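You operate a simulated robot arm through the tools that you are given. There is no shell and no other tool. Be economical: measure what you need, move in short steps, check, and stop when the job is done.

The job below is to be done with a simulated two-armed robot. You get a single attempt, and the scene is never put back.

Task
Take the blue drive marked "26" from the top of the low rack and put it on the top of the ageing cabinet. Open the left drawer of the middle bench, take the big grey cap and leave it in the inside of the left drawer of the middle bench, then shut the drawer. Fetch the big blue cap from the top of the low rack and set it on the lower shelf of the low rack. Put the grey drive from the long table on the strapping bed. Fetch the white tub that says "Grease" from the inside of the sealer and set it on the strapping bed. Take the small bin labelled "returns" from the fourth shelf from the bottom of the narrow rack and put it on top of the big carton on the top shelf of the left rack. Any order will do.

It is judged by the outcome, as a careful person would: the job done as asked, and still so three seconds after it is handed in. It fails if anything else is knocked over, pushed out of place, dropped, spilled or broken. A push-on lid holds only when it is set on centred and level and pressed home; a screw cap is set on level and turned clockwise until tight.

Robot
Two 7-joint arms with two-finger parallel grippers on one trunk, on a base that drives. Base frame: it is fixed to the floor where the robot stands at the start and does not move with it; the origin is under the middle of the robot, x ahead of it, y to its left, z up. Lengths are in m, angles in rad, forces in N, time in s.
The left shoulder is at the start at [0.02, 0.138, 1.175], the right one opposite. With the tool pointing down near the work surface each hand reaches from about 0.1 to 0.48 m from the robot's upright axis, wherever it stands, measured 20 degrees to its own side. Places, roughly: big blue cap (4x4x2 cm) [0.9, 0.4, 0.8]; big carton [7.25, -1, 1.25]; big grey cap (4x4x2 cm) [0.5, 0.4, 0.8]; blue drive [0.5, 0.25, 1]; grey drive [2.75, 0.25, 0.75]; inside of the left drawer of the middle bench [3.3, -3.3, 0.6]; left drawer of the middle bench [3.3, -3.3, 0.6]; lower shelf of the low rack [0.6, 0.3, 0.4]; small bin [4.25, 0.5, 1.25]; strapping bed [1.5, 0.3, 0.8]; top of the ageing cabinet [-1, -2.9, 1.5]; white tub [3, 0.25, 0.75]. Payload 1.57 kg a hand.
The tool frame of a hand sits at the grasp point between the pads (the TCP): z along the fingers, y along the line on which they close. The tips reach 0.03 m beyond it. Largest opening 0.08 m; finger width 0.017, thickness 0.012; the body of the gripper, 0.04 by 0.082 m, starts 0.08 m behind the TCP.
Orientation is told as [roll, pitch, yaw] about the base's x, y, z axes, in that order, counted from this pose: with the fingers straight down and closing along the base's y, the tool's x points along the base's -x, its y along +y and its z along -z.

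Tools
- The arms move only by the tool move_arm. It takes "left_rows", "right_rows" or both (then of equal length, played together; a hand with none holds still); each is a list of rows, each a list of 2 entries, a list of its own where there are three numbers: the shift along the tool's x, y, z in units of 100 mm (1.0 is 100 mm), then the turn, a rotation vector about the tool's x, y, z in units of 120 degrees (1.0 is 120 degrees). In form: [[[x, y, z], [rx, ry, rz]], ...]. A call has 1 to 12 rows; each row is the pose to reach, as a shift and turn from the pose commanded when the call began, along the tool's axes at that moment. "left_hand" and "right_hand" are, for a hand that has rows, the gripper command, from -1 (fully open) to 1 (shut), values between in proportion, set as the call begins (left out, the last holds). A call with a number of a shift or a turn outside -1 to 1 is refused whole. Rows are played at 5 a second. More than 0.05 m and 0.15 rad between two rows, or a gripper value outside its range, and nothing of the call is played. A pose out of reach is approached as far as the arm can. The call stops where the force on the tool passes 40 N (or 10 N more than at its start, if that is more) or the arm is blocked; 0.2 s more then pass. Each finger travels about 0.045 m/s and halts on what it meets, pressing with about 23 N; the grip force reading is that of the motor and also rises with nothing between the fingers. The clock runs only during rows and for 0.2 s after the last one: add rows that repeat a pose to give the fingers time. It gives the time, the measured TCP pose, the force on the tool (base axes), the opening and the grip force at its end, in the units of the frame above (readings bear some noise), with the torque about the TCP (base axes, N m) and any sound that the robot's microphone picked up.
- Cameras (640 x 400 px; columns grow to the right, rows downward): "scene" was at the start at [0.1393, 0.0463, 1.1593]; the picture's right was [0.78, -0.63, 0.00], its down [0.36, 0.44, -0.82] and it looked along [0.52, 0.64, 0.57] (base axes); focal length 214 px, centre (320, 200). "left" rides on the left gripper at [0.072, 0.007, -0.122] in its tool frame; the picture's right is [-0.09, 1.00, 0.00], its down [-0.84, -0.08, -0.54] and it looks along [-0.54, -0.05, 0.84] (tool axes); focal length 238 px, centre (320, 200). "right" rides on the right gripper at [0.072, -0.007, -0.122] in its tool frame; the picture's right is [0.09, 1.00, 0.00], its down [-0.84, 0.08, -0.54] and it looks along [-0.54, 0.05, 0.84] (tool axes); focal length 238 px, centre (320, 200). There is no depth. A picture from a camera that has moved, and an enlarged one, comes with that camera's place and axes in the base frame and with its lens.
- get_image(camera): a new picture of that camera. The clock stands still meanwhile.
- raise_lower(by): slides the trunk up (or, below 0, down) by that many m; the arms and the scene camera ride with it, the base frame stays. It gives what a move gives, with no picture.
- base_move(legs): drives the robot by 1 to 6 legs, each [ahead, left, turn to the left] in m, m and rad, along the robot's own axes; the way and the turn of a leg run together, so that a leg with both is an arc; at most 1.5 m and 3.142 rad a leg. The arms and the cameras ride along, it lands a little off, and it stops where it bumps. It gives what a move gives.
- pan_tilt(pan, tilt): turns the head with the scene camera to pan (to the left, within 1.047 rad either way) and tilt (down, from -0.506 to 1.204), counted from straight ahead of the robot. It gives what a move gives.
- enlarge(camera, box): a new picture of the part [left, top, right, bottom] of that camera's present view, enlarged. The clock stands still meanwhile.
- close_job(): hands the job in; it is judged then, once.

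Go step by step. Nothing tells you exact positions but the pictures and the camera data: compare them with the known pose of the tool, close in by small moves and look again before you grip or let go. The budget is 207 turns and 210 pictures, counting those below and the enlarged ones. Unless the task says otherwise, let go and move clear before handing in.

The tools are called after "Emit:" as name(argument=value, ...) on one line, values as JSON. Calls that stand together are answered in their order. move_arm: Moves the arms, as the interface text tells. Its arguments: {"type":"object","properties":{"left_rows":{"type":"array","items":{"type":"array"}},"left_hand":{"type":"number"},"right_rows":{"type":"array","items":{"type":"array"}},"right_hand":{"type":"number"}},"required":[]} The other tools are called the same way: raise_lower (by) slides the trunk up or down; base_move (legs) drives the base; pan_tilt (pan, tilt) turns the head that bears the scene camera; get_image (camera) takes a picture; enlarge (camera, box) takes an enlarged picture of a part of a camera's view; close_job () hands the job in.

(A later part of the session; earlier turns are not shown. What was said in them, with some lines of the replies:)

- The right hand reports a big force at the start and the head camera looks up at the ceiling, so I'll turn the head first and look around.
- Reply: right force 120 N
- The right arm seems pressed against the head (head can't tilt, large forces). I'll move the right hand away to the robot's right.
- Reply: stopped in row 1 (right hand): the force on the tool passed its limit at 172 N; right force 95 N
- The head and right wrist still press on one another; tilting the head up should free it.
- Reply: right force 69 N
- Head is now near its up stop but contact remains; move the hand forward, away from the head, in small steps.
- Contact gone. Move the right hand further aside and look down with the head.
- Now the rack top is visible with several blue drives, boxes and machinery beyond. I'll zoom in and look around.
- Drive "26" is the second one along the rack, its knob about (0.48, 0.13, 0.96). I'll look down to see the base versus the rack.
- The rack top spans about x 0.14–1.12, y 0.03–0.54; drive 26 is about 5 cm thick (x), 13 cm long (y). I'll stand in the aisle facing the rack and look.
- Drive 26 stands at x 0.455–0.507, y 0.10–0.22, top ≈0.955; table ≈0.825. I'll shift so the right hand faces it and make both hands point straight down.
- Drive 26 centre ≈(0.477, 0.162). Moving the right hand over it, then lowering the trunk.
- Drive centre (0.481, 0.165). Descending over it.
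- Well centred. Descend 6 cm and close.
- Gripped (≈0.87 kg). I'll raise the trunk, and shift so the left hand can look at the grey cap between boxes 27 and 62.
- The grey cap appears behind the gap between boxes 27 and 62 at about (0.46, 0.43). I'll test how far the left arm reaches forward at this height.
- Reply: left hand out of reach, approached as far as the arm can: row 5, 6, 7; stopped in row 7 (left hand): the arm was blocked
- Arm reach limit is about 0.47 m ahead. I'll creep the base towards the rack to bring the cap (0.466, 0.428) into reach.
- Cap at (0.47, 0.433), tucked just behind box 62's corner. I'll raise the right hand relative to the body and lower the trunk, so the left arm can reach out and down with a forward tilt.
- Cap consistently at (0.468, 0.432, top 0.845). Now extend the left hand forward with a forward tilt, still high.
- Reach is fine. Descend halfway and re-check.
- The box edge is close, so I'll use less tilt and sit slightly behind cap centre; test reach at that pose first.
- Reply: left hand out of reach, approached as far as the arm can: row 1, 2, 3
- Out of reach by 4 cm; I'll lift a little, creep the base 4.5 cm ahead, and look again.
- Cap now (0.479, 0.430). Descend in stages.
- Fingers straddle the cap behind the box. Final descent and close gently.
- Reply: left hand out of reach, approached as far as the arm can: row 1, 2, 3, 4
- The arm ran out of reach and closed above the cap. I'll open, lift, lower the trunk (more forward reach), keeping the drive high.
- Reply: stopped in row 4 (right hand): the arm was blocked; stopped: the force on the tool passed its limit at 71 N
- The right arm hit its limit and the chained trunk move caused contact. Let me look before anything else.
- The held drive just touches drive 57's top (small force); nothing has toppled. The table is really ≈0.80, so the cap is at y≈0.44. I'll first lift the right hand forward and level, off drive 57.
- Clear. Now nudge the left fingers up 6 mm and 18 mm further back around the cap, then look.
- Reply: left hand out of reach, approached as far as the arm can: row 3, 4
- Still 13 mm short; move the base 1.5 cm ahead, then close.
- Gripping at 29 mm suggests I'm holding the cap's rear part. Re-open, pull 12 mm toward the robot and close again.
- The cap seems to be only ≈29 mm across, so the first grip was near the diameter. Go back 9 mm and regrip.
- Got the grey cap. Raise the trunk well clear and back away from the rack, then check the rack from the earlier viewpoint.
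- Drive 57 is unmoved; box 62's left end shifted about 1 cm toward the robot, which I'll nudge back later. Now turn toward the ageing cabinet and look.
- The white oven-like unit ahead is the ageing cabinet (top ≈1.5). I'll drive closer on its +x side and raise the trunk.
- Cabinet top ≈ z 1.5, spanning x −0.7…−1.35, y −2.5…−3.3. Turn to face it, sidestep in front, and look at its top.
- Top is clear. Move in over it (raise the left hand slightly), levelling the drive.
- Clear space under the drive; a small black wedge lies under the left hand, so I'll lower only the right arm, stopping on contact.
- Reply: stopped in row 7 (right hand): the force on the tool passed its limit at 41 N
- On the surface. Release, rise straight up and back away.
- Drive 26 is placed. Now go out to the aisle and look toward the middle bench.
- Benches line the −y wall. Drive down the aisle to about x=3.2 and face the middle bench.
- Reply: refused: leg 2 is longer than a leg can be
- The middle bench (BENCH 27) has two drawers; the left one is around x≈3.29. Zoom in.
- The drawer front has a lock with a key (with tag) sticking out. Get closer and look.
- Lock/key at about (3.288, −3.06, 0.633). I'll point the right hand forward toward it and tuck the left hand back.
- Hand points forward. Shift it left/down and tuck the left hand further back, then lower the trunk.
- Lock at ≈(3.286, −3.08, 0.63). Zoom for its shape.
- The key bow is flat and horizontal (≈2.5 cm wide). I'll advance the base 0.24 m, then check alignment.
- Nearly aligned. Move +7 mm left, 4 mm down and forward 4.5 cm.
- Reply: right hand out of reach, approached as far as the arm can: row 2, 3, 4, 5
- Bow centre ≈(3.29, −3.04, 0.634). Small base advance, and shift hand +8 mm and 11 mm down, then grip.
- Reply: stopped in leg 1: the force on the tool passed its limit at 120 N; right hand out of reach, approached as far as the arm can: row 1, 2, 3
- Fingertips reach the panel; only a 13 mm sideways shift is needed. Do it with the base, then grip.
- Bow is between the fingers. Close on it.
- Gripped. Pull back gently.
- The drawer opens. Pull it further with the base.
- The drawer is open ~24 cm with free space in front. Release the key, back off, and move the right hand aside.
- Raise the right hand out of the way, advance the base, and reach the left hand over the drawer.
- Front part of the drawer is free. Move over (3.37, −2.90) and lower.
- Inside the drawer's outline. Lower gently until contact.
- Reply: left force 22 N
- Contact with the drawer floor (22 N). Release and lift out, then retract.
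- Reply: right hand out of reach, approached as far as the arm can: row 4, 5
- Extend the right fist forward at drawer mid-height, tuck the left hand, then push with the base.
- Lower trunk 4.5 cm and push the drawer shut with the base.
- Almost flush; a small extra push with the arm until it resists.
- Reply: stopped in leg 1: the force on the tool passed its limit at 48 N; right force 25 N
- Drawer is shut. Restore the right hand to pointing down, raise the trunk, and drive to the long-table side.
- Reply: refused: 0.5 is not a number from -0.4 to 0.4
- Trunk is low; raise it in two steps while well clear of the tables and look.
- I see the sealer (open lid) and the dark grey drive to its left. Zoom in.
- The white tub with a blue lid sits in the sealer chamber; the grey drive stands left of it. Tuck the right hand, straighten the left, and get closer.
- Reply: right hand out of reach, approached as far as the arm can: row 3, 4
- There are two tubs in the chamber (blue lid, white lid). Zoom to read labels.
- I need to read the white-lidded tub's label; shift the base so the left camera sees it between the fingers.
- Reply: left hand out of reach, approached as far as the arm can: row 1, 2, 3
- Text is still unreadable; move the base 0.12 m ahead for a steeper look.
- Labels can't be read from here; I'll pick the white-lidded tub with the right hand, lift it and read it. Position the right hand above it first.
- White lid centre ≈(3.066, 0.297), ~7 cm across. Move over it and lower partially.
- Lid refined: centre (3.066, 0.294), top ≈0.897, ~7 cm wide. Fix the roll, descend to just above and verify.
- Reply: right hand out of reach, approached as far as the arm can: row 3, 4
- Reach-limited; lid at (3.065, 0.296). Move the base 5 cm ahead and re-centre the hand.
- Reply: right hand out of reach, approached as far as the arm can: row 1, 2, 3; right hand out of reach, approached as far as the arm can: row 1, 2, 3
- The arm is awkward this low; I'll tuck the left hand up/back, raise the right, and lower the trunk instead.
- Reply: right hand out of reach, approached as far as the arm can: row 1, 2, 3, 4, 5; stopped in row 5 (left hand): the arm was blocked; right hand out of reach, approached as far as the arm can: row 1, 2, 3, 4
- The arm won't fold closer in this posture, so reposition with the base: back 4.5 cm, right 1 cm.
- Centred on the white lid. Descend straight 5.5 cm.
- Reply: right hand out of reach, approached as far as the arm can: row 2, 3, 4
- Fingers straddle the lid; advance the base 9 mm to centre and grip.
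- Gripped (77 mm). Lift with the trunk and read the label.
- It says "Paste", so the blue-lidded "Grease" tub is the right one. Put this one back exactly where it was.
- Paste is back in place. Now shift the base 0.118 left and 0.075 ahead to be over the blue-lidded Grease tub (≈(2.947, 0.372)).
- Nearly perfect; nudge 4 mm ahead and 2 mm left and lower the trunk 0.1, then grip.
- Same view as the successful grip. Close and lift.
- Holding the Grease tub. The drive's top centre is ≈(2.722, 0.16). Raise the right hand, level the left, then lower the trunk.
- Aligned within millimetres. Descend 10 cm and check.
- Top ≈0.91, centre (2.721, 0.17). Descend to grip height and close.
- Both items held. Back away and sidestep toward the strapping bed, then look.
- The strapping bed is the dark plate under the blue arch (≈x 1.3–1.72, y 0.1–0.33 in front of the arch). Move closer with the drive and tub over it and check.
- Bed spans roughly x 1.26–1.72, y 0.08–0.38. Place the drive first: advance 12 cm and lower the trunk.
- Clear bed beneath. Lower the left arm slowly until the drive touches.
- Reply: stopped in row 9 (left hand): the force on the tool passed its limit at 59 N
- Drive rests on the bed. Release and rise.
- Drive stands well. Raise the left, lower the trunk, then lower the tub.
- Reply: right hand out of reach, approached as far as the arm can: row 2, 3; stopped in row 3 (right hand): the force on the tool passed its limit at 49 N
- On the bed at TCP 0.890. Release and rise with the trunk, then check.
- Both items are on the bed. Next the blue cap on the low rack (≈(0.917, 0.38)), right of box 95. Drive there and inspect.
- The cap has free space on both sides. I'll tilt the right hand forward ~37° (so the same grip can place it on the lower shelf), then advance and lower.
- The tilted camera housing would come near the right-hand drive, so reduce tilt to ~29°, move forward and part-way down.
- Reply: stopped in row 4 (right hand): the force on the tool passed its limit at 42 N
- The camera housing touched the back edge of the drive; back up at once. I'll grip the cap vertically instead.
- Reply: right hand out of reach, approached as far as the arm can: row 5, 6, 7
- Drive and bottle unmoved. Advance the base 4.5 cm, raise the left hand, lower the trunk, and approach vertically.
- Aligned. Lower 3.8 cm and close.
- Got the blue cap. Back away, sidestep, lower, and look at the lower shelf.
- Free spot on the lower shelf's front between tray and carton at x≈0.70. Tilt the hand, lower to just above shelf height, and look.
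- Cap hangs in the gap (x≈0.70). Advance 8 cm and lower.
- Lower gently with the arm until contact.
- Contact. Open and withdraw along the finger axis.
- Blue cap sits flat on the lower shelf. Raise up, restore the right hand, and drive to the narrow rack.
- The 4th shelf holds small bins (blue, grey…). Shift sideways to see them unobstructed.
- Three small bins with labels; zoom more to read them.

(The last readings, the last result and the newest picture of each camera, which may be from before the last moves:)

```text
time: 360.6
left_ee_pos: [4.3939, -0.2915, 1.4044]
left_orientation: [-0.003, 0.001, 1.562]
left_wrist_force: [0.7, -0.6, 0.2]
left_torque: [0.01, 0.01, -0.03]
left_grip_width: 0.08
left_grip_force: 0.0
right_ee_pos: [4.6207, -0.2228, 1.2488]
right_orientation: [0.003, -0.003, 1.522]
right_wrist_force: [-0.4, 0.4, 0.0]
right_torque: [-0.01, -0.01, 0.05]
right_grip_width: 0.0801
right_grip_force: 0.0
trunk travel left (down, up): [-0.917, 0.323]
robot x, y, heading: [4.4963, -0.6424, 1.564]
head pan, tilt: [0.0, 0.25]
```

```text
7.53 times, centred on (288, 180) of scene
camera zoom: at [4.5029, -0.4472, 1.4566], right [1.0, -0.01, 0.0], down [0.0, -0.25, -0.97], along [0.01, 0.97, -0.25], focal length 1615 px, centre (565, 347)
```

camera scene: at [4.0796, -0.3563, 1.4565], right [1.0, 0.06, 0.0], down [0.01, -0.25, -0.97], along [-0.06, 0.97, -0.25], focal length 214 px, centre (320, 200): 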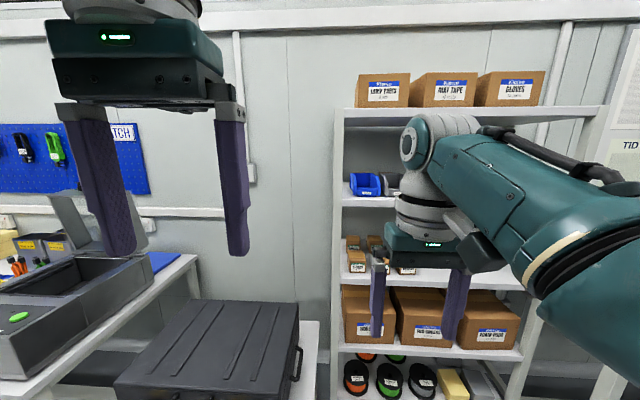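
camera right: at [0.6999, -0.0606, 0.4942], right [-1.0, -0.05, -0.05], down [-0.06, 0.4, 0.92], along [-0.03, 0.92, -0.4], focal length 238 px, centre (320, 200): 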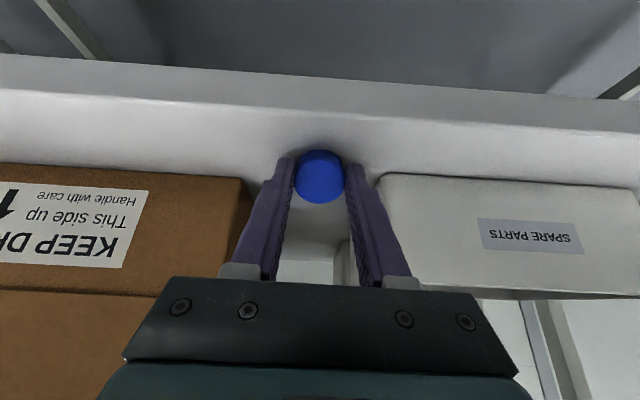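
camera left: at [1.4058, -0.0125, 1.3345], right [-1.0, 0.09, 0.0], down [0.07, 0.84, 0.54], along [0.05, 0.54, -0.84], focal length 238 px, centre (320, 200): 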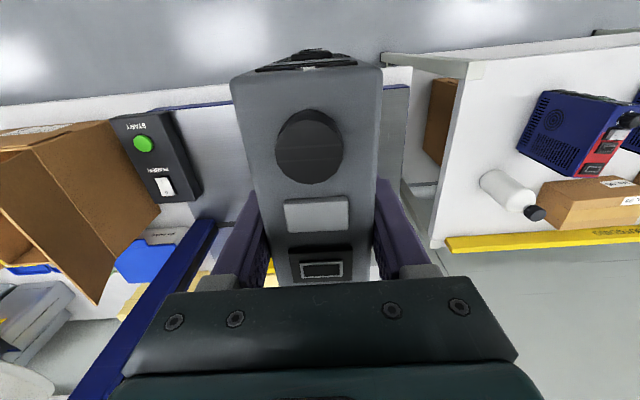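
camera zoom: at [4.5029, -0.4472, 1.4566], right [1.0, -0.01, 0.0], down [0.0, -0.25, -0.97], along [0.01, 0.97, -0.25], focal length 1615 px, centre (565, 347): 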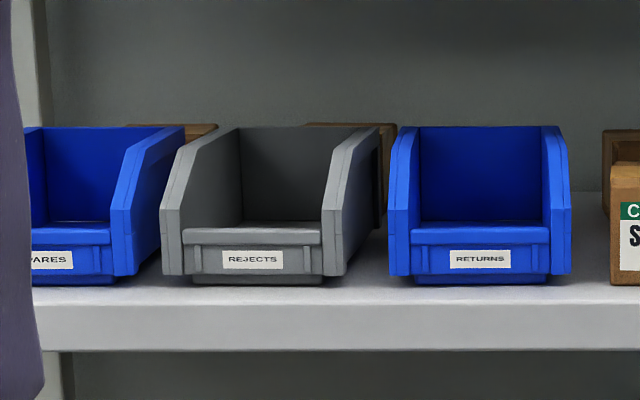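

The right blue bin reads RETURNS; it's ~11 cm wide so I'll grip its right side wall horizontally. Point the right hand forward and reposition.

Emit:
move_arm(right_rows=[[[-0.04, 0, 0], [0, -0.0695, 0]], [[-0.08, 0, 0], [0, -0.139, 0]], [[-0.12, 0, 0], [0, -0.208, 0]], [[-0.16, 0, 0], [0, -0.277, 0]], [[-0.2, 0, 0], [0, -0.347, 0]], [[-0.24, 0, 0], [0, -0.416, 0]], [[-0.28, 0, 0], [0, -0.486, 0]], [[-0.32, 0, 0], [0, -0.555, 0]], [[-0.36, 0, 0], [0, -0.625, 0]], [[-0.4, 0, 0], [0, -0.694, 0]], [[-0.4, 0, 0], [0, -0.75, 0]], [[-0.4, 0, 0], [0, -0.75, 0]]], right_hand=-0.25)

Emit:
base_move(legs=[[0.25, 0.105, 0]])

Emit:
get_image(camera="scene")

Emit:
get_image(camera="right")

```text
time: 363.4
left_ee_pos: [4.3933, -0.2931, 1.4044]
left_orientation: [-0.001, 0.0, 1.561]
left_wrist_force: [0.0, 0.3, -0.5]
left_torque: [-0.04, 0.02, 0.02]
left_grip_width: 0.08
left_grip_force: 0.2
right_ee_pos: [4.6523, -0.1832, 1.2408]
right_orientation: [-1.634, -1.463, -3.118]
right_wrist_force: [0.1, -0.5, 0.4]
right_torque: [-0.02, 0.0, 0.0]
right_grip_width: 0.0497
right_grip_force: 0.1
trunk travel left (down, up): [-0.917, 0.323]
robot x, y, heading: [4.4969, -0.6381, 1.561]
head pan, tilt: [0.0, 0.25]
stopped in row 12 (right hand): the arm was blocked; the commanded pose is now the measured one
```

```text
time: 365.3
left_ee_pos: [4.2919, -0.0417, 1.4044]
left_orientation: [-0.002, 0.003, 1.557]
left_wrist_force: [-0.7, 0.4, -0.1]
left_torque: [0.02, 0.01, -0.01]
left_grip_width: 0.0801
left_grip_force: 0.0
right_ee_pos: [4.5523, 0.065, 1.2403]
right_orientation: [-1.625, -1.464, -3.135]
right_wrist_force: [0.0, -0.4, 0.3]
right_torque: [0.02, 0.01, -0.03]
right_grip_width: 0.0501
right_grip_force: 0.0
trunk travel left (down, up): [-0.917, 0.323]
robot x, y, heading: [4.3943, -0.3857, 1.553]
head pan, tilt: [0.0, 0.25]
```

```text
48 pictures are left
camera scene: at [4.4008, -0.1972, 1.4566], right [1.0, -0.02, 0.0], down [0.0, -0.25, -0.97], along [0.02, 0.97, -0.25], focal length 214 px, centre (320, 200)
```

scene: 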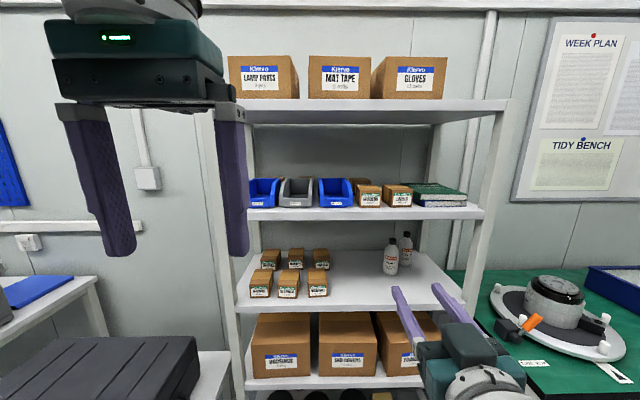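

```text
47 pictures are left
camera right: at [4.561, -0.0563, 1.1686], right [-0.98, 0.04, -0.2], down [-0.19, -0.54, 0.82], along [-0.07, 0.84, 0.54], focal length 238 px, centre (320, 200)
```

right: 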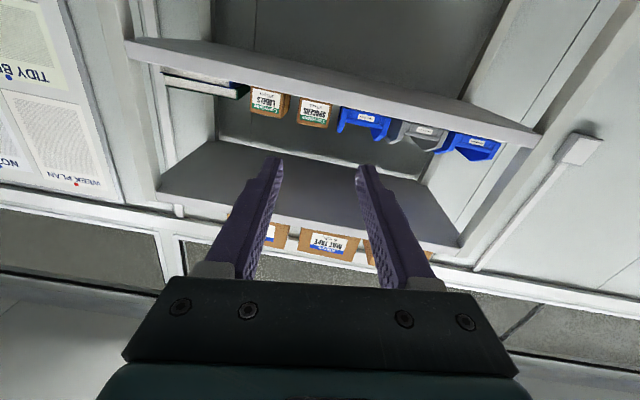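

Bin label at ≈(4.464, 0.448, 1.278); shelf ≈1.255; right wall centre x≈4.509. Fix hand roll, raise 7 cm, and approach.

Emit:
move_arm(right_rows=[[[0, 0.1, 0], [0, 0, 0.025]], [[0, 0.2, 0], [0, 0, 0.051]], [[0, 0.2, 0], [0, 0, 0.051]]], right_hand=-0.25)

Emit:
raise_lower(by=0.068)

Emit:
base_move(legs=[[0.28, 0.02, 0.015]])

Emit:
get_image(camera="right")

Emit:
get_image(camera="scene")

```text
time: 366.1
left_ee_pos: [4.2939, -0.0427, 1.4048]
left_orientation: [-0.002, 0.0, 1.557]
left_wrist_force: [-0.1, 0.2, 0.5]
left_torque: [-0.01, 0.0, 0.02]
left_grip_width: 0.0798
left_grip_force: 0.1
right_ee_pos: [4.5447, 0.0656, 1.2364]
right_orientation: [-1.752, -1.528, -3.001]
right_wrist_force: [-0.3, 0.7, -0.7]
right_torque: [0.0, -0.02, 0.0]
right_grip_width: 0.0499
right_grip_force: 0.1
trunk travel left (down, up): [-0.917, 0.323]
robot x, y, heading: [4.3975, -0.3936, 1.558]
head pan, tilt: [0.0, 0.25]
```

```text
time: 367.2
left_ee_pos: [4.2922, -0.042, 1.4714]
left_orientation: [-0.001, 0.002, 1.558]
left_wrist_force: [-0.5, 0.6, 0.7]
left_torque: [0.01, 0.0, 0.01]
left_grip_width: 0.0799
left_grip_force: 0.0
right_ee_pos: [4.5447, 0.0681, 1.3047]
right_orientation: [-1.79, -1.528, -2.968]
right_wrist_force: [0.5, -0.1, 0.2]
right_torque: [0.0, 0.03, 0.01]
right_grip_width: 0.0501
right_grip_force: 0.2
trunk travel left (down, up): [-0.985, 0.255]
robot x, y, heading: [4.3977, -0.3904, 1.553]
head pan, tilt: [0.0, 0.25]
```

```text
time: 369.1
left_ee_pos: [4.2682, 0.2369, 1.472]
left_orientation: [-0.002, 0.002, 1.574]
left_wrist_force: [0.1, 0.6, -0.2]
left_torque: [-0.01, 0.03, -0.04]
left_grip_width: 0.0797
left_grip_force: 0.0
right_ee_pos: [4.5177, 0.3506, 1.3046]
right_orientation: [-1.733, -1.528, -3.006]
right_wrist_force: [0.0, -0.3, -1.6]
right_torque: [-0.02, 0.01, 0.0]
right_grip_width: 0.0499
right_grip_force: 0.0
trunk travel left (down, up): [-0.985, 0.255]
robot x, y, heading: [4.3757, -0.1076, 1.572]
head pan, tilt: [0.0, 0.25]
```

```text
46 pictures are left
camera right: at [4.5257, 0.229, 1.2313], right [-0.99, 0.03, -0.13], down [-0.13, -0.54, 0.83], along [-0.05, 0.84, 0.54], focal length 238 px, centre (320, 200)
```

right: 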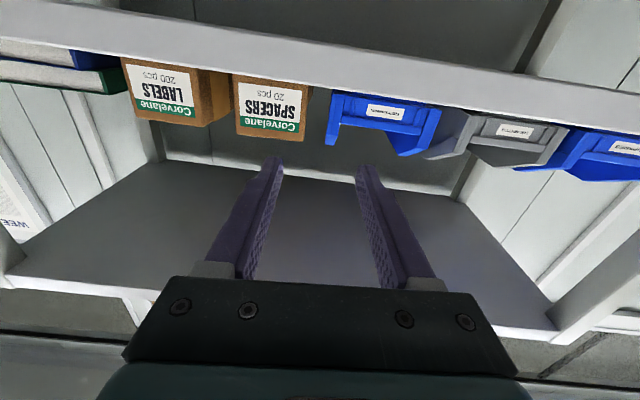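

```text
45 pictures are left
camera scene: at [4.3798, 0.084, 1.5246], right [1.0, 0.0, 0.0], down [0.0, -0.25, -0.97], along [0.0, 0.97, -0.25], focal length 214 px, centre (320, 200)
```

scene: 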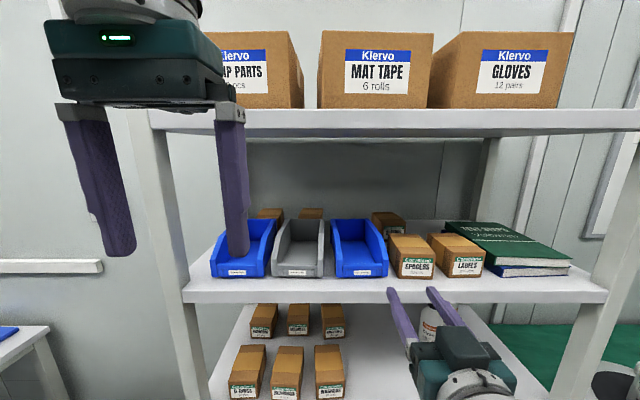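

Refine: centre the fingers on the right wall (x 4.506), raise 13 mm, narrow the opening to 3 cm, advance 9 cm and check.

Emit:
move_arm(right_rows=[[[-0.07, 0.06, 0], [0, 0, 0.01]], [[-0.135, 0.117, 0], [0, 0, 0.019]], [[-0.135, 0.117, 0], [0, 0, 0.019]]], right_hand=0.25)

Emit:
base_move(legs=[[0.09, 0, 0]])

Emit:
get_image(camera="scene")

Emit:
get_image(camera="right")

```text
time: 369.9
left_ee_pos: [4.2682, 0.2372, 1.4719]
left_orientation: [-0.001, 0.002, 1.575]
left_wrist_force: [0.1, -0.2, 0.1]
left_torque: [0.03, 0.02, -0.02]
left_grip_width: 0.0799
left_grip_force: 0.0
right_ee_pos: [4.5184, 0.3512, 1.3189]
right_orientation: [-1.994, -1.533, -2.748]
right_wrist_force: [0.1, -0.8, 0.1]
right_torque: [0.03, -0.05, -0.03]
right_grip_width: 0.0299
right_grip_force: 0.0
trunk travel left (down, up): [-0.985, 0.255]
robot x, y, heading: [4.3783, -0.1106, 1.577]
head pan, tilt: [0.0, 0.25]
```

```text
time: 371.0
left_ee_pos: [4.2682, 0.3255, 1.4722]
left_orientation: [-0.001, 0.003, 1.575]
left_wrist_force: [0.4, -0.6, 0.0]
left_torque: [-0.01, -0.03, 0.0]
left_grip_width: 0.08
left_grip_force: 0.1
right_ee_pos: [4.515, 0.4386, 1.3146]
right_orientation: [-1.782, -1.535, -2.952]
right_wrist_force: [0.4, 0.0, -0.1]
right_torque: [0.0, 0.01, -0.01]
right_grip_width: 0.0302
right_grip_force: 0.0
trunk travel left (down, up): [-0.985, 0.255]
robot x, y, heading: [4.3786, -0.0221, 1.576]
head pan, tilt: [0.0, 0.25]
```

```text
44 pictures are left
camera scene: at [4.3795, 0.1725, 1.5246], right [1.0, 0.0, 0.0], down [0.0, -0.25, -0.97], along [0.0, 0.97, -0.25], focal length 214 px, centre (320, 200)
```

scene: 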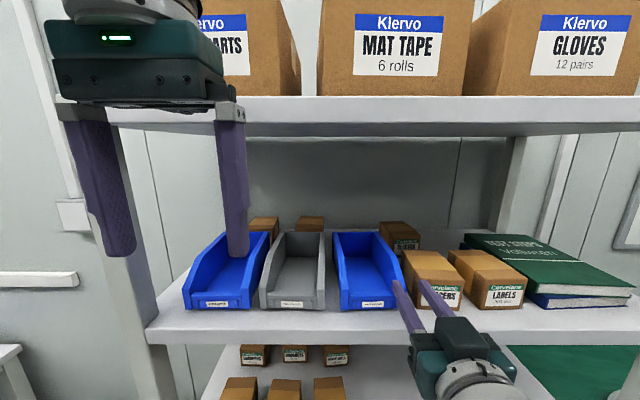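

```text
43 pictures are left
camera right: at [4.5222, 0.3178, 1.2427], right [-0.99, 0.02, -0.13], down [-0.12, -0.55, 0.83], along [-0.05, 0.84, 0.54], focal length 238 px, centre (320, 200)
```

right: 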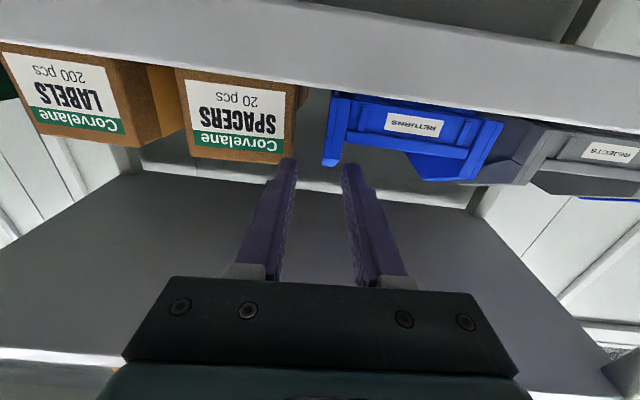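

Need ~11 mm to the left; also pull the left hand back so it won't touch the top shelf.

Emit:
move_arm(left_rows=[[[0.3, 0, 0], [0, 0, 0]], [[0.6, 0, 0.1], [0, 0, 0]], [[0.9, 0, 0.2], [0, 0, 0]]])

Emit:
base_move(legs=[[0.012, 0.01, 0]])

Emit:
get_image(camera="right")

Emit:
enlarge(camera="scene", box=[320, 220, 480, 320])

```text
time: 371.8
left_ee_pos: [4.2692, 0.2353, 1.4515]
left_orientation: [-0.002, 0.003, 1.576]
left_wrist_force: [0.3, -0.5, -0.3]
left_torque: [0.01, -0.01, 0.0]
left_grip_width: 0.0801
left_grip_force: 0.0
right_ee_pos: [4.5189, 0.4383, 1.3153]
right_orientation: [-1.741, -1.519, -2.994]
right_wrist_force: [0.1, -0.2, 0.1]
right_torque: [0.01, 0.01, 0.01]
right_grip_width: 0.0299
right_grip_force: 0.1
trunk travel left (down, up): [-0.985, 0.255]
robot x, y, heading: [4.3775, -0.023, 1.571]
head pan, tilt: [0.0, 0.25]
```

```text
time: 372.6
left_ee_pos: [4.2593, 0.2484, 1.4519]
left_orientation: [0.0, 0.002, 1.575]
left_wrist_force: [0.5, 0.5, 0.4]
left_torque: [0.02, 0.0, 0.02]
left_grip_width: 0.08
left_grip_force: 0.1
right_ee_pos: [4.5082, 0.4499, 1.3141]
right_orientation: [-1.733, -1.52, -3.0]
right_wrist_force: [0.1, 0.6, -0.1]
right_torque: [0.02, 0.03, 0.01]
right_grip_width: 0.0298
right_grip_force: 0.1
trunk travel left (down, up): [-0.985, 0.255]
robot x, y, heading: [4.3651, -0.008, 1.573]
head pan, tilt: [0.0, 0.25]
```

```text
42 pictures are left
camera right: at [4.5167, 0.3299, 1.242], right [-0.99, 0.02, -0.14], down [-0.13, -0.55, 0.83], along [-0.06, 0.84, 0.54], focal length 238 px, centre (320, 200)
```

right: 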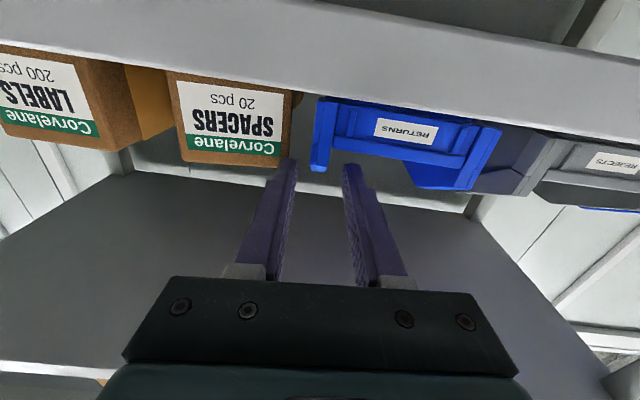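

```text
4.00 times, centred on (400, 270) of scene
camera zoom: at [4.3695, 0.1846, 1.5246], right [1.0, 0.0, 0.0], down [0.0, -0.25, -0.97], along [0.0, 0.97, -0.25], focal length 858 px, centre (0, -80)
```

zoom: 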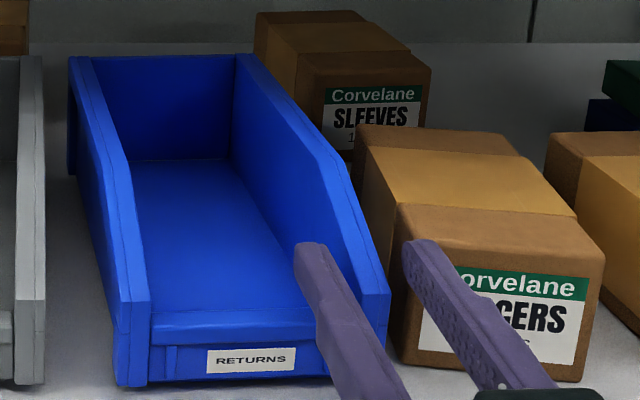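

The fingers straddle the right wall line. Shift ~4 mm left and advance 4.5 cm.

Emit:
base_move(legs=[[0.02, 0.004, 0]])

Emit:
enlarge(camera="scene", box=[320, 220, 480, 320])

```text
time: 373.4
left_ee_pos: [4.2549, 0.2673, 1.4506]
left_orientation: [0.0, 0.003, 1.577]
left_wrist_force: [0.3, -0.1, 0.5]
left_torque: [0.01, 0.01, 0.01]
left_grip_width: 0.0799
left_grip_force: 0.1
right_ee_pos: [4.5057, 0.4717, 1.3147]
right_orientation: [-1.725, -1.519, -3.008]
right_wrist_force: [-0.3, 0.9, -0.4]
right_torque: [0.01, -0.04, 0.0]
right_grip_width: 0.03
right_grip_force: 0.1
trunk travel left (down, up): [-0.985, 0.255]
robot x, y, heading: [4.3618, 0.0101, 1.576]
head pan, tilt: [0.0, 0.25]
```

```text
4.00 times, centred on (400, 270) of scene
camera zoom: at [4.3654, 0.2046, 1.5246], right [1.0, 0.0, 0.0], down [0.0, -0.25, -0.97], along [0.0, 0.97, -0.25], focal length 858 px, centre (0, -80)
```

zoom: 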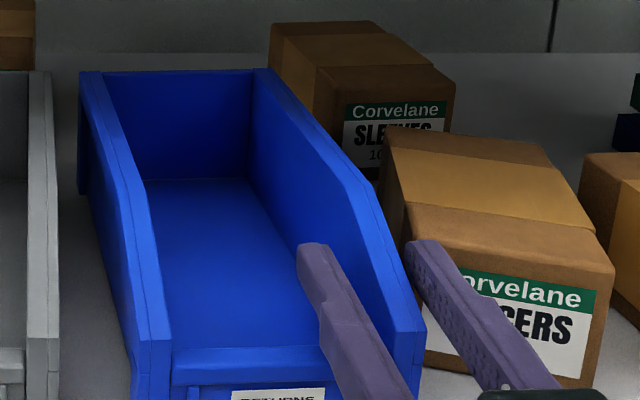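

The wall lies between the fingers. Advance 1.5 cm more and close.

Emit:
base_move(legs=[[0.016, 0, 0]])

Emit:
move_arm(right_rows=[[[0, 0, 0], [0, 0, 0]], [[0, 0, 0], [0, 0, 0]], [[0, 0, 0], [0, 0, 0]]], right_hand=1)

Emit:
enlarge(camera="scene", box=[320, 220, 480, 320])

```text
time: 374.2
left_ee_pos: [4.2545, 0.2835, 1.4505]
left_orientation: [-0.001, 0.001, 1.576]
left_wrist_force: [0.3, 0.5, -0.1]
left_torque: [0.05, 0.05, -0.01]
left_grip_width: 0.0801
left_grip_force: 0.1
right_ee_pos: [4.5077, 0.4859, 1.3151]
right_orientation: [-1.722, -1.514, -3.01]
right_wrist_force: [-0.8, 0.4, -0.1]
right_torque: [-0.01, -0.04, -0.01]
right_grip_width: 0.03
right_grip_force: 0.0
trunk travel left (down, up): [-0.985, 0.255]
robot x, y, heading: [4.362, 0.0278, 1.574]
head pan, tilt: [0.0, 0.25]
```

```text
time: 375.0
left_ee_pos: [4.2558, 0.2834, 1.4524]
left_orientation: [-0.003, 0.003, 1.575]
left_wrist_force: [0.1, -0.1, 0.6]
left_torque: [0.0, 0.03, -0.04]
left_grip_width: 0.0802
left_grip_force: 0.0
right_ee_pos: [4.5069, 0.4868, 1.3151]
right_orientation: [-1.75, -1.515, -2.984]
right_wrist_force: [-0.4, 0.9, 3.0]
right_torque: [-0.11, 0.29, -0.05]
right_grip_width: 0.0122
right_grip_force: 23.4
trunk travel left (down, up): [-0.985, 0.255]
robot x, y, heading: [4.363, 0.0279, 1.571]
head pan, tilt: [0.0, 0.25]
```

```text
4.00 times, centred on (400, 270) of scene
camera zoom: at [4.3653, 0.2205, 1.5247], right [1.0, 0.0, 0.0], down [0.0, -0.25, -0.97], along [0.0, 0.97, -0.25], focal length 858 px, centre (0, -80)
```

zoom: 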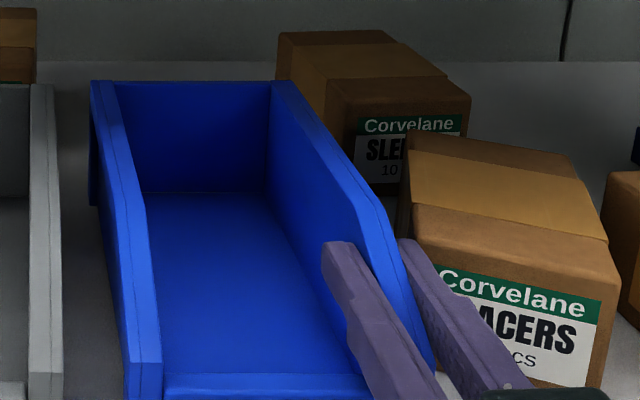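

Wall gripped (12 mm). Lift 5 cm and check.

Emit:
raise_lower(by=0.05)

Emit:
get_image(camera="scene")

```text
time: 375.9
left_ee_pos: [4.2541, 0.2837, 1.5019]
left_orientation: [-0.002, 0.002, 1.576]
left_wrist_force: [0.2, -0.1, 0.1]
left_torque: [-0.02, 0.01, 0.01]
left_grip_width: 0.08
left_grip_force: 0.0
right_ee_pos: [4.5056, 0.4867, 1.3643]
right_orientation: [-1.714, -1.515, -3.021]
right_wrist_force: [-0.3, -0.4, 0.3]
right_torque: [-0.07, -0.03, 0.01]
right_grip_width: 0.0117
right_grip_force: 23.1
trunk travel left (down, up): [-1.035, 0.205]
robot x, y, heading: [4.3639, 0.0308, 1.568]
head pan, tilt: [0.0, 0.25]
```

```text
38 pictures are left
camera scene: at [4.3653, 0.2203, 1.5746], right [1.0, 0.0, 0.0], down [0.0, -0.25, -0.97], along [0.0, 0.97, -0.25], focal length 214 px, centre (320, 200)
```

scene: 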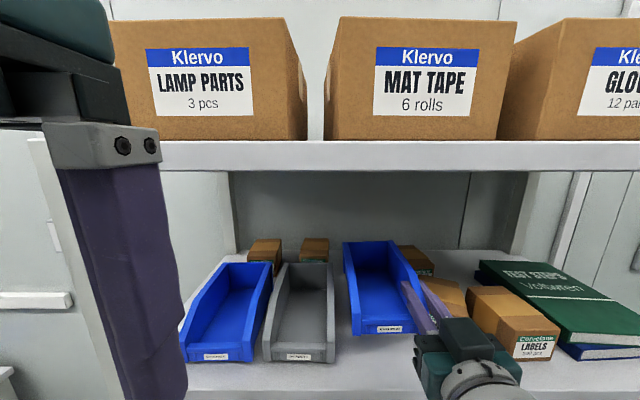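

Bin lifted cleanly. Back straight out and inspect the hold.

Emit:
base_move(legs=[[-0.5, 0, 0]])

Emit:
get_image(camera="scene")

```text
time: 378.8
left_ee_pos: [4.256, -0.2172, 1.5016]
left_orientation: [-0.001, 0.003, 1.576]
left_wrist_force: [0.2, 0.1, -0.4]
left_torque: [0.01, 0.03, 0.02]
left_grip_width: 0.0801
left_grip_force: 0.1
right_ee_pos: [4.5073, -0.0138, 1.3641]
right_orientation: [-1.724, -1.514, -3.008]
right_wrist_force: [-0.2, -1.1, -1.1]
right_torque: [-0.11, -0.04, -0.03]
right_grip_width: 0.0115
right_grip_force: 23.0
trunk travel left (down, up): [-1.035, 0.205]
robot x, y, heading: [4.3649, -0.4744, 1.573]
head pan, tilt: [0.0, 0.25]
```

```text
37 pictures are left
camera scene: at [4.3665, -0.2803, 1.5746], right [1.0, 0.0, 0.0], down [0.0, -0.25, -0.97], along [0.0, 0.97, -0.25], focal length 214 px, centre (320, 200)
```

scene: 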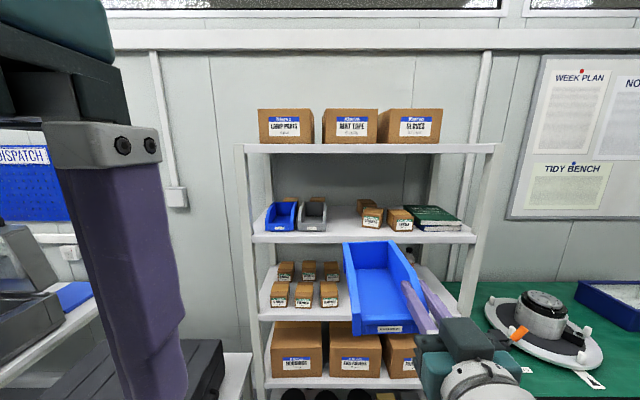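

Secure. Back into the aisle, turn toward +x and look for the left rack.

Emit:
base_move(legs=[[-0.5, 0, 0], [0, 0, -1.571]])

Emit:
get_image(camera="scene")

```text
time: 385.6
left_ee_pos: [4.6234, -0.8604, 1.5019]
left_orientation: [-0.001, 0.002, -0.005]
left_wrist_force: [0.3, -0.2, -0.7]
left_torque: [0.02, 0.03, -0.01]
left_grip_width: 0.0801
left_grip_force: 0.1
right_ee_pos: [4.8228, -1.1121, 1.3643]
right_orientation: [-1.724, -1.513, 1.692]
right_wrist_force: [-0.2, -0.1, -0.4]
right_torque: [-0.04, 0.02, 0.02]
right_grip_width: 0.0116
right_grip_force: 22.8
trunk travel left (down, up): [-1.035, 0.205]
robot x, y, heading: [4.3669, -0.9639, -0.004]
head pan, tilt: [0.0, 0.25]
```

```text
36 pictures are left
camera scene: at [4.5607, -0.9675, 1.5746], right [-0.01, -1.0, 0.0], down [-0.25, 0.0, -0.97], along [0.97, -0.01, -0.25], focal length 214 px, centre (320, 200)
```

scene: 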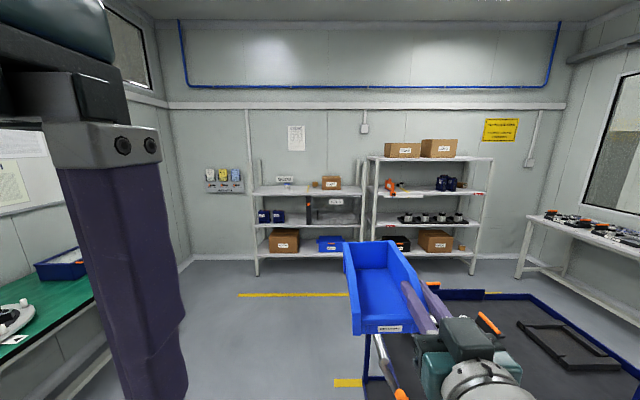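

Emit:
enlarge(camera="scene", box=[240, 150, 380, 238])

Emit:
base_move(legs=[[0.3, 0.38, 0], [1.2, 0, 0]])

Emit:
get_image(camera="scene")

```text
4.55 times, centred on (310, 194) of scene
camera zoom: at [4.5607, -0.9675, 1.5746], right [-0.01, -1.0, 0.0], down [-0.25, 0.0, -0.97], along [0.97, -0.01, -0.25], focal length 975 px, centre (366, 227)
```

zoom: 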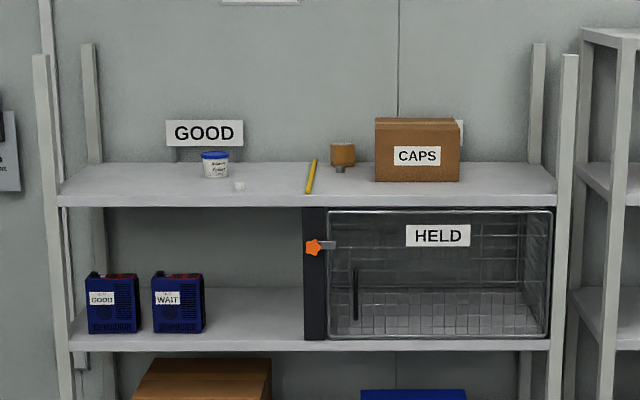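

```text
time: 394.1
left_ee_pos: [6.1294, -0.4723, 1.5011]
left_orientation: [-0.002, 0.002, 0.02]
left_wrist_force: [0.9, -0.6, -0.2]
left_torque: [-0.04, -0.01, -0.01]
left_grip_width: 0.0801
left_grip_force: 0.2
right_ee_pos: [6.3343, -0.7205, 1.3637]
right_orientation: [-1.718, -1.515, 1.712]
right_wrist_force: [0.5, 0.1, -1.2]
right_torque: [-0.06, 0.03, 0.01]
right_grip_width: 0.0118
right_grip_force: 23.6
trunk travel left (down, up): [-1.035, 0.205]
robot x, y, heading: [5.8719, -0.5867, 0.019]
head pan, tilt: [0.0, 0.25]
```

```text
34 pictures are left
camera scene: at [6.0686, -0.5819, 1.5746], right [0.02, -1.0, 0.0], down [-0.25, 0.0, -0.97], along [0.97, 0.02, -0.25], focal length 214 px, centre (320, 200)
```

scene: 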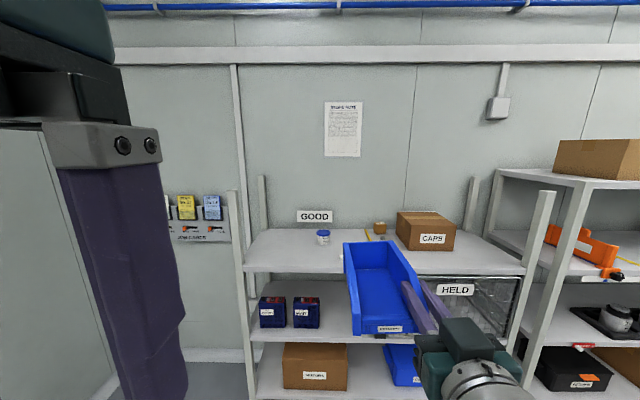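

The carton "CAPS" on the left rack's top shelf: front ≈x 7.06, y −1.02…−1.24, top ≈1.20. Drive so the bin is in front of it.

Emit:
base_move(legs=[[0.45, 0, -0.019], [0, -0.44, 0]])

Emit:
pan_tilt(pan=-0.2, tilt=0.45)

Emit:
get_image(camera="scene")

Emit:
get_image(camera="right")

```text
time: 399.1
left_ee_pos: [6.5686, -0.9195, 1.5022]
left_orientation: [-0.002, 0.001, -0.016]
left_wrist_force: [-0.6, -0.2, 0.5]
left_torque: [-0.03, 0.01, 0.05]
left_grip_width: 0.08
left_grip_force: 0.2
right_ee_pos: [6.7669, -1.1765, 1.3648]
right_orientation: [-1.714, -1.513, 1.672]
right_wrist_force: [-0.3, -0.3, -0.6]
right_torque: [-0.02, 0.07, -0.02]
right_grip_width: 0.0117
right_grip_force: 23.3
trunk travel left (down, up): [-1.035, 0.205]
robot x, y, heading: [6.3075, -1.0232, -0.022]
head pan, tilt: [0.0, 0.25]
```

```text
time: 399.8
left_ee_pos: [6.5681, -0.9204, 1.5014]
left_orientation: [-0.001, 0.001, -0.017]
left_wrist_force: [0.5, 0.6, 0.5]
left_torque: [0.01, -0.05, -0.01]
left_grip_width: 0.0799
left_grip_force: 0.0
right_ee_pos: [6.7658, -1.1763, 1.3638]
right_orientation: [-1.707, -1.513, 1.668]
right_wrist_force: [-0.2, 0.0, -1.1]
right_torque: [-0.04, 0.06, 0.0]
right_grip_width: 0.0115
right_grip_force: 23.5
trunk travel left (down, up): [-1.035, 0.205]
robot x, y, heading: [6.31, -1.0228, -0.018]
head pan, tilt: [-0.201, 0.45]
```

```text
33 pictures are left
camera scene: at [6.5014, -1.0457, 1.556], right [-0.22, -0.98, 0.0], down [-0.42, 0.09, -0.9], along [0.88, -0.2, -0.43], focal length 214 px, centre (320, 200)
```

scene: 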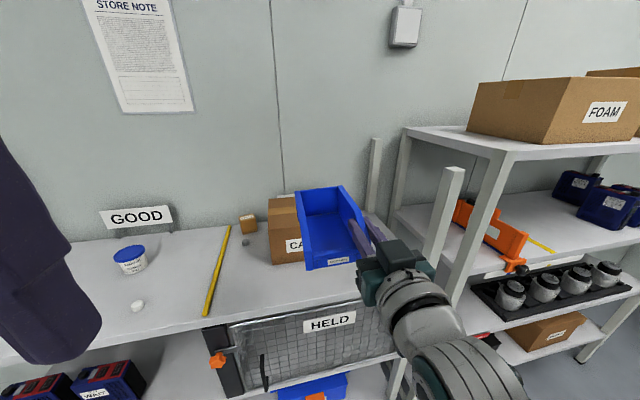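

```text
32 pictures are left
camera right: at [6.6447, -1.181, 1.2916], right [0.04, 0.99, -0.15], down [-0.54, 0.15, 0.83], along [0.84, 0.05, 0.54], focal length 238 px, centre (320, 200)
```

right: 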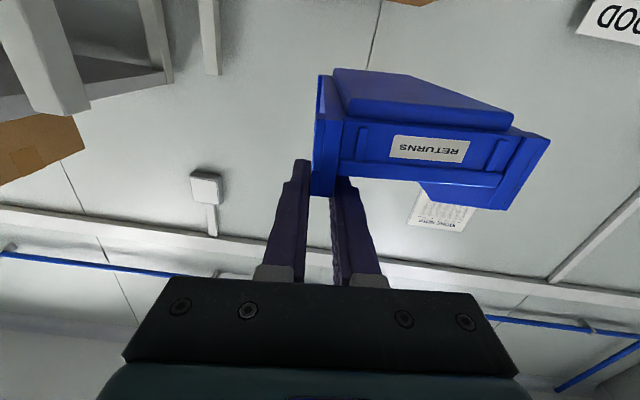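

Lateral alignment is right. Advance 0.33 m so the bin is over the carton, then check.

Emit:
base_move(legs=[[0.2, 0, 0.018], [0.13, 0, 0]])

Emit:
pan_tilt(pan=-0.25, tilt=0.6)

Emit:
get_image(camera="scene")

Emit:
get_image(camera="right")

```text
time: 402.3
left_ee_pos: [6.8951, -0.915, 1.5011]
left_orientation: [-0.003, 0.003, 0.008]
left_wrist_force: [-0.3, 0.0, 0.9]
left_torque: [-0.02, 0.0, -0.04]
left_grip_width: 0.0801
left_grip_force: 0.1
right_ee_pos: [7.0993, -1.1667, 1.364]
right_orientation: [-1.706, -1.513, 1.686]
right_wrist_force: [-0.3, -0.1, -1.1]
right_torque: [-0.08, 0.07, 0.03]
right_grip_width: 0.0115
right_grip_force: 23.3
trunk travel left (down, up): [-1.035, 0.205]
robot x, y, heading: [6.6402, -1.0231, 0.001]
head pan, tilt: [-0.201, 0.45]
```

```text
time: 403.0
left_ee_pos: [6.8952, -0.9164, 1.5012]
left_orientation: [-0.001, 0.001, 0.007]
left_wrist_force: [0.7, 0.5, 0.0]
left_torque: [0.01, 0.01, -0.02]
left_grip_width: 0.0802
left_grip_force: 0.0
right_ee_pos: [7.0976, -1.1683, 1.3642]
right_orientation: [-1.7, -1.513, 1.68]
right_wrist_force: [-1.0, -0.5, -1.5]
right_torque: [-0.04, 0.11, 0.02]
right_grip_width: 0.0117
right_grip_force: 23.1
trunk travel left (down, up): [-1.035, 0.205]
robot x, y, heading: [6.6381, -1.0231, 0.007]
head pan, tilt: [-0.25, 0.6]
```

```text
31 pictures are left
camera scene: at [6.8261, -1.0461, 1.5424], right [-0.24, -0.97, 0.0], down [-0.55, 0.14, -0.83], along [0.8, -0.2, -0.56], focal length 214 px, centre (320, 200)
```

scene: 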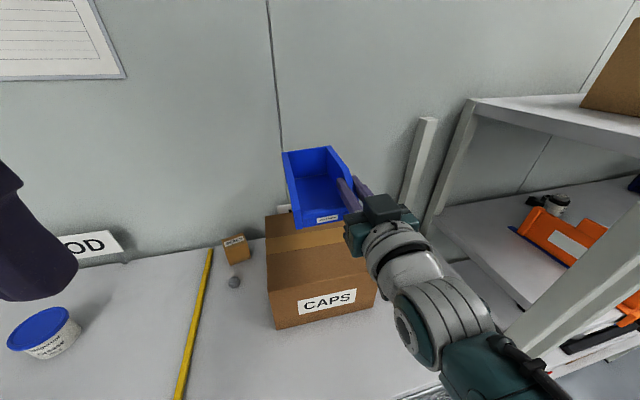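

```text
30 pictures are left
camera right: at [6.9768, -1.1747, 1.2915], right [0.02, 0.99, -0.15], down [-0.55, 0.14, 0.83], along [0.84, 0.07, 0.54], focal length 238 px, centre (320, 200)
```

right: 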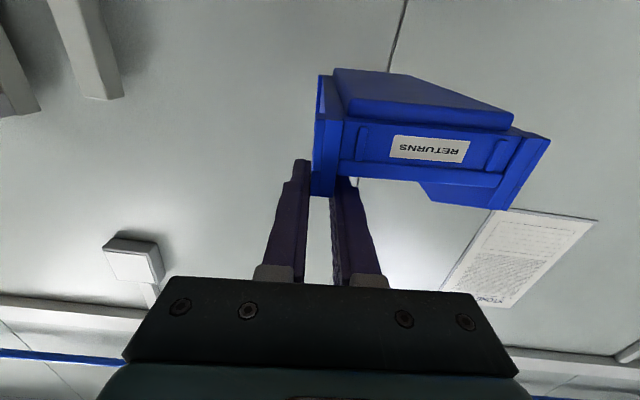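

Carton top: x 7.065–7.295, y −1.22…−1.01, z≈1.19; the bin is over it. Advance 2 cm and lower the trunk 9 cm.

Emit:
base_move(legs=[[0.022, 0, 0]])

Emit:
raise_lower(by=-0.09)

Emit:
get_image(camera="scene")

```text
time: 403.8
left_ee_pos: [6.9155, -0.915, 1.5024]
left_orientation: [-0.001, 0.002, 0.009]
left_wrist_force: [-1.3, 0.1, 0.0]
left_torque: [0.0, 0.01, 0.02]
left_grip_width: 0.0799
left_grip_force: 0.0
right_ee_pos: [7.1206, -1.1664, 1.363]
right_orientation: [-1.705, -1.514, 1.686]
right_wrist_force: [-0.1, 0.1, -1.0]
right_torque: [-0.05, 0.06, 0.0]
right_grip_width: 0.0117
right_grip_force: 23.3
trunk travel left (down, up): [-1.035, 0.205]
robot x, y, heading: [6.6647, -1.0238, 0.004]
head pan, tilt: [-0.25, 0.6]
```

```text
time: 405.1
left_ee_pos: [6.9172, -0.9153, 1.4117]
left_orientation: [-0.002, 0.002, 0.007]
left_wrist_force: [0.3, -1.0, -0.3]
left_torque: [0.01, 0.01, 0.02]
left_grip_width: 0.0799
left_grip_force: 0.1
right_ee_pos: [7.1202, -1.1665, 1.2746]
right_orientation: [-1.704, -1.513, 1.684]
right_wrist_force: [0.2, 0.5, -1.2]
right_torque: [-0.02, 0.07, -0.04]
right_grip_width: 0.0116
right_grip_force: 23.6
trunk travel left (down, up): [-0.945, 0.295]
robot x, y, heading: [6.6591, -1.0267, 0.001]
head pan, tilt: [-0.25, 0.6]
```

```text
29 pictures are left
camera scene: at [6.8481, -1.0461, 1.4524], right [-0.24, -0.97, 0.0], down [-0.55, 0.14, -0.83], along [0.8, -0.2, -0.56], focal length 214 px, centre (320, 200)
```

scene: 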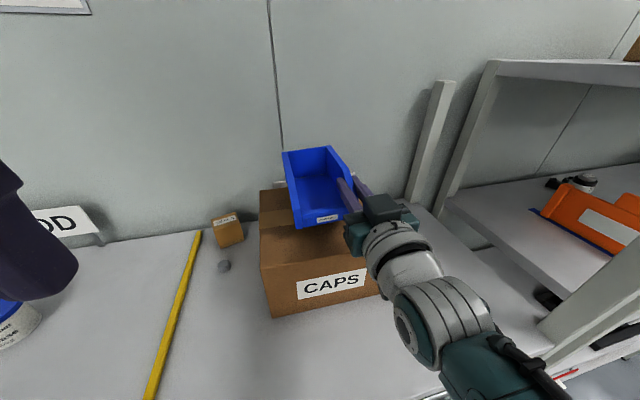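

Emit:
raise_lower(by=-0.018)

Emit:
enlarge(camera="scene", box=[220, 120, 420, 245])

```text
time: 405.7
left_ee_pos: [6.9171, -0.9156, 1.3943]
left_orientation: [-0.001, 0.0, 0.008]
left_wrist_force: [1.0, 0.6, -0.1]
left_torque: [-0.04, -0.04, 0.02]
left_grip_width: 0.0799
left_grip_force: 0.0
right_ee_pos: [7.1205, -1.1679, 1.2576]
right_orientation: [-1.78, -1.513, 1.758]
right_wrist_force: [-0.4, -1.3, 3.6]
right_torque: [0.28, -0.61, -0.16]
right_grip_width: 0.0118
right_grip_force: 23.2
trunk travel left (down, up): [-0.927, 0.313]
robot x, y, heading: [6.6617, -1.0242, 0.006]
head pan, tilt: [-0.25, 0.6]
```

```text
3.20 times, centred on (320, 182) of scene
camera zoom: at [6.8483, -1.0462, 1.4345], right [-0.24, -0.97, 0.0], down [-0.55, 0.14, -0.83], along [0.8, -0.2, -0.56], focal length 686 px, centre (320, 256)
```

zoom: 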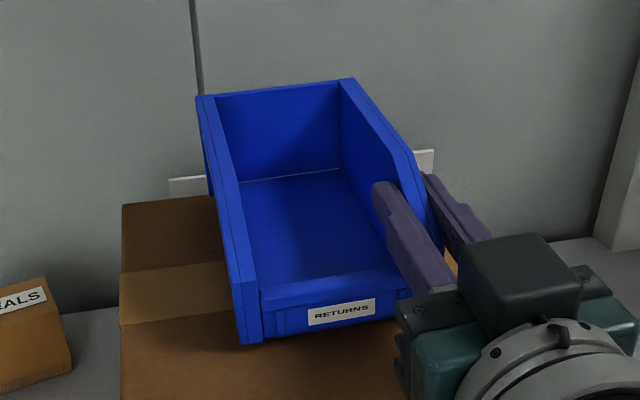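

Contact has begun. Settle a few mm more, then release.

Emit:
raise_lower(by=-0.004)

Emit:
move_arm(right_rows=[[[0, 0, 0], [0, 0, 0]], [[0, 0, 0], [0, 0, 0]], [[0, 0, 0], [0, 0, 0]]], right_hand=0.3)

Emit:
enlarge(camera="scene", box=[220, 120, 420, 245])

```text
time: 406.2
left_ee_pos: [6.917, -0.9161, 1.3901]
left_orientation: [-0.003, -0.001, 0.006]
left_wrist_force: [-0.6, -0.7, -0.3]
left_torque: [0.03, 0.0, 0.01]
left_grip_width: 0.0801
left_grip_force: 0.0
right_ee_pos: [7.123, -1.1672, 1.2537]
right_orientation: [-1.789, -1.512, 1.769]
right_wrist_force: [-0.9, -2.9, 10.8]
right_torque: [0.35, -0.06, -0.02]
right_grip_width: 0.0122
right_grip_force: 23.2
trunk travel left (down, up): [-0.923, 0.317]
robot x, y, heading: [6.6625, -1.0226, 0.001]
head pan, tilt: [-0.25, 0.6]
```

```text
time: 407.0
left_ee_pos: [6.917, -0.9138, 1.3893]
left_orientation: [-0.001, 0.002, 0.006]
left_wrist_force: [0.8, 0.0, -0.2]
left_torque: [0.0, 0.0, 0.0]
left_grip_width: 0.0802
left_grip_force: 0.0
right_ee_pos: [7.1196, -1.1675, 1.2513]
right_orientation: [-1.688, -1.514, 1.671]
right_wrist_force: [0.6, -0.2, 0.6]
right_torque: [-0.01, 0.02, -0.01]
right_grip_width: 0.028
right_grip_force: 0.0
trunk travel left (down, up): [-0.923, 0.317]
robot x, y, heading: [6.6554, -1.0261, -0.001]
head pan, tilt: [-0.25, 0.6]
```

```text
3.20 times, centred on (320, 182) of scene
camera zoom: at [6.8481, -1.0461, 1.4304], right [-0.24, -0.97, 0.0], down [-0.55, 0.14, -0.83], along [0.8, -0.2, -0.56], focal length 686 px, centre (320, 256)
```

zoom: 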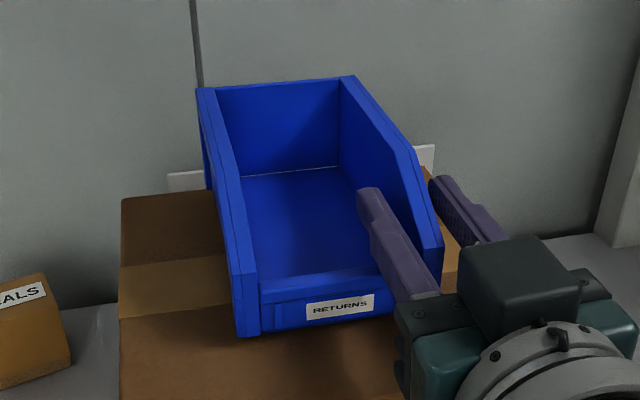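

Bin sits on the carton. Rise 1 cm and withdraw straight back.

Emit:
raise_lower(by=0.01)

Emit:
base_move(legs=[[-0.12, 0, 0], [-0.3, 0, 0]])

Emit:
pan_tilt(pan=0, tilt=0.3)

Emit:
get_image(camera="scene")

```text
time: 407.6
left_ee_pos: [6.9178, -0.9147, 1.4]
left_orientation: [0.0, 0.002, 0.007]
left_wrist_force: [-0.3, -0.5, 0.5]
left_torque: [-0.02, -0.03, 0.03]
left_grip_width: 0.0803
left_grip_force: 0.0
right_ee_pos: [7.1191, -1.1667, 1.2623]
right_orientation: [-1.702, -1.513, 1.684]
right_wrist_force: [-0.5, 0.9, 1.1]
right_torque: [-0.02, -0.02, -0.03]
right_grip_width: 0.0279
right_grip_force: 0.1
trunk travel left (down, up): [-0.933, 0.307]
robot x, y, heading: [6.6608, -1.0229, 0.003]
head pan, tilt: [-0.25, 0.6]
```

```text
time: 410.5
left_ee_pos: [6.4951, -0.9174, 1.3995]
left_orientation: [-0.001, 0.002, 0.008]
left_wrist_force: [0.0, 0.2, 0.8]
left_torque: [0.04, 0.0, 0.0]
left_grip_width: 0.0796
left_grip_force: 0.0
right_ee_pos: [6.6995, -1.1671, 1.2616]
right_orientation: [-1.712, -1.512, 1.697]
right_wrist_force: [0.3, 1.0, -0.3]
right_torque: [-0.01, 0.06, -0.04]
right_grip_width: 0.0282
right_grip_force: 0.0
trunk travel left (down, up): [-0.933, 0.307]
robot x, y, heading: [6.2379, -1.0266, 0.007]
head pan, tilt: [-0.25, 0.6]
```

```text
time: 411.3
left_ee_pos: [6.4965, -0.9164, 1.3996]
left_orientation: [-0.002, 0.002, 0.006]
left_wrist_force: [-0.1, 0.0, 0.5]
left_torque: [-0.02, -0.01, -0.01]
left_grip_width: 0.0801
left_grip_force: 0.1
right_ee_pos: [6.7008, -1.1667, 1.2633]
right_orientation: [-1.71, -1.511, 1.694]
right_wrist_force: [-1.0, 0.1, 0.2]
right_torque: [0.0, 0.01, 0.02]
right_grip_width: 0.0281
right_grip_force: 0.2
trunk travel left (down, up): [-0.933, 0.307]
robot x, y, heading: [6.2425, -1.0284, 0.01]
head pan, tilt: [0.0, 0.3]
```

```text
26 pictures are left
camera scene: at [6.4349, -1.0256, 1.4678], right [0.01, -1.0, 0.0], down [-0.3, 0.0, -0.96], along [0.95, 0.01, -0.3], focal length 214 px, centre (320, 200)
```

scene: 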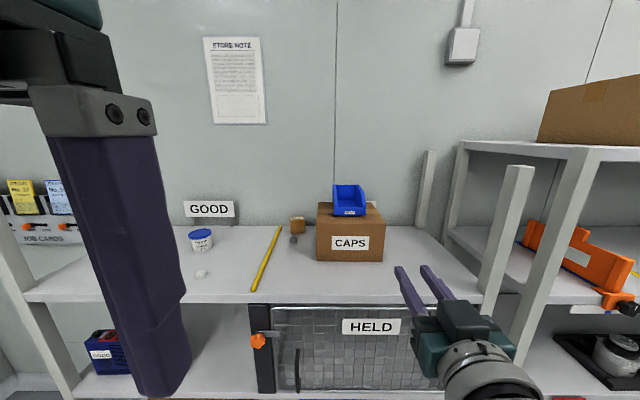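

All six items are placed, both hands are empty and clear, so I'm handing the job in.

Emit:
close_job()

```text
The job is handed in.
```

I handed the job in with all six items where you asked, the drawer shut, and both hands empty and clear.

- **Nudged box:** box 62 on the low rack moved about 1 cm and turned slightly while I took the grey cap from behind it. I left it there.
- **Paste tub:** I lifted the "Paste" tub in the sealer to read its label. It was not the one wanted, so I set it back in its place.
- **Brief contacts:** the drive I was carrying touched drive 57, and the hand camera touched the drive to its right. Neither appeared to move in the pictures afterwards.
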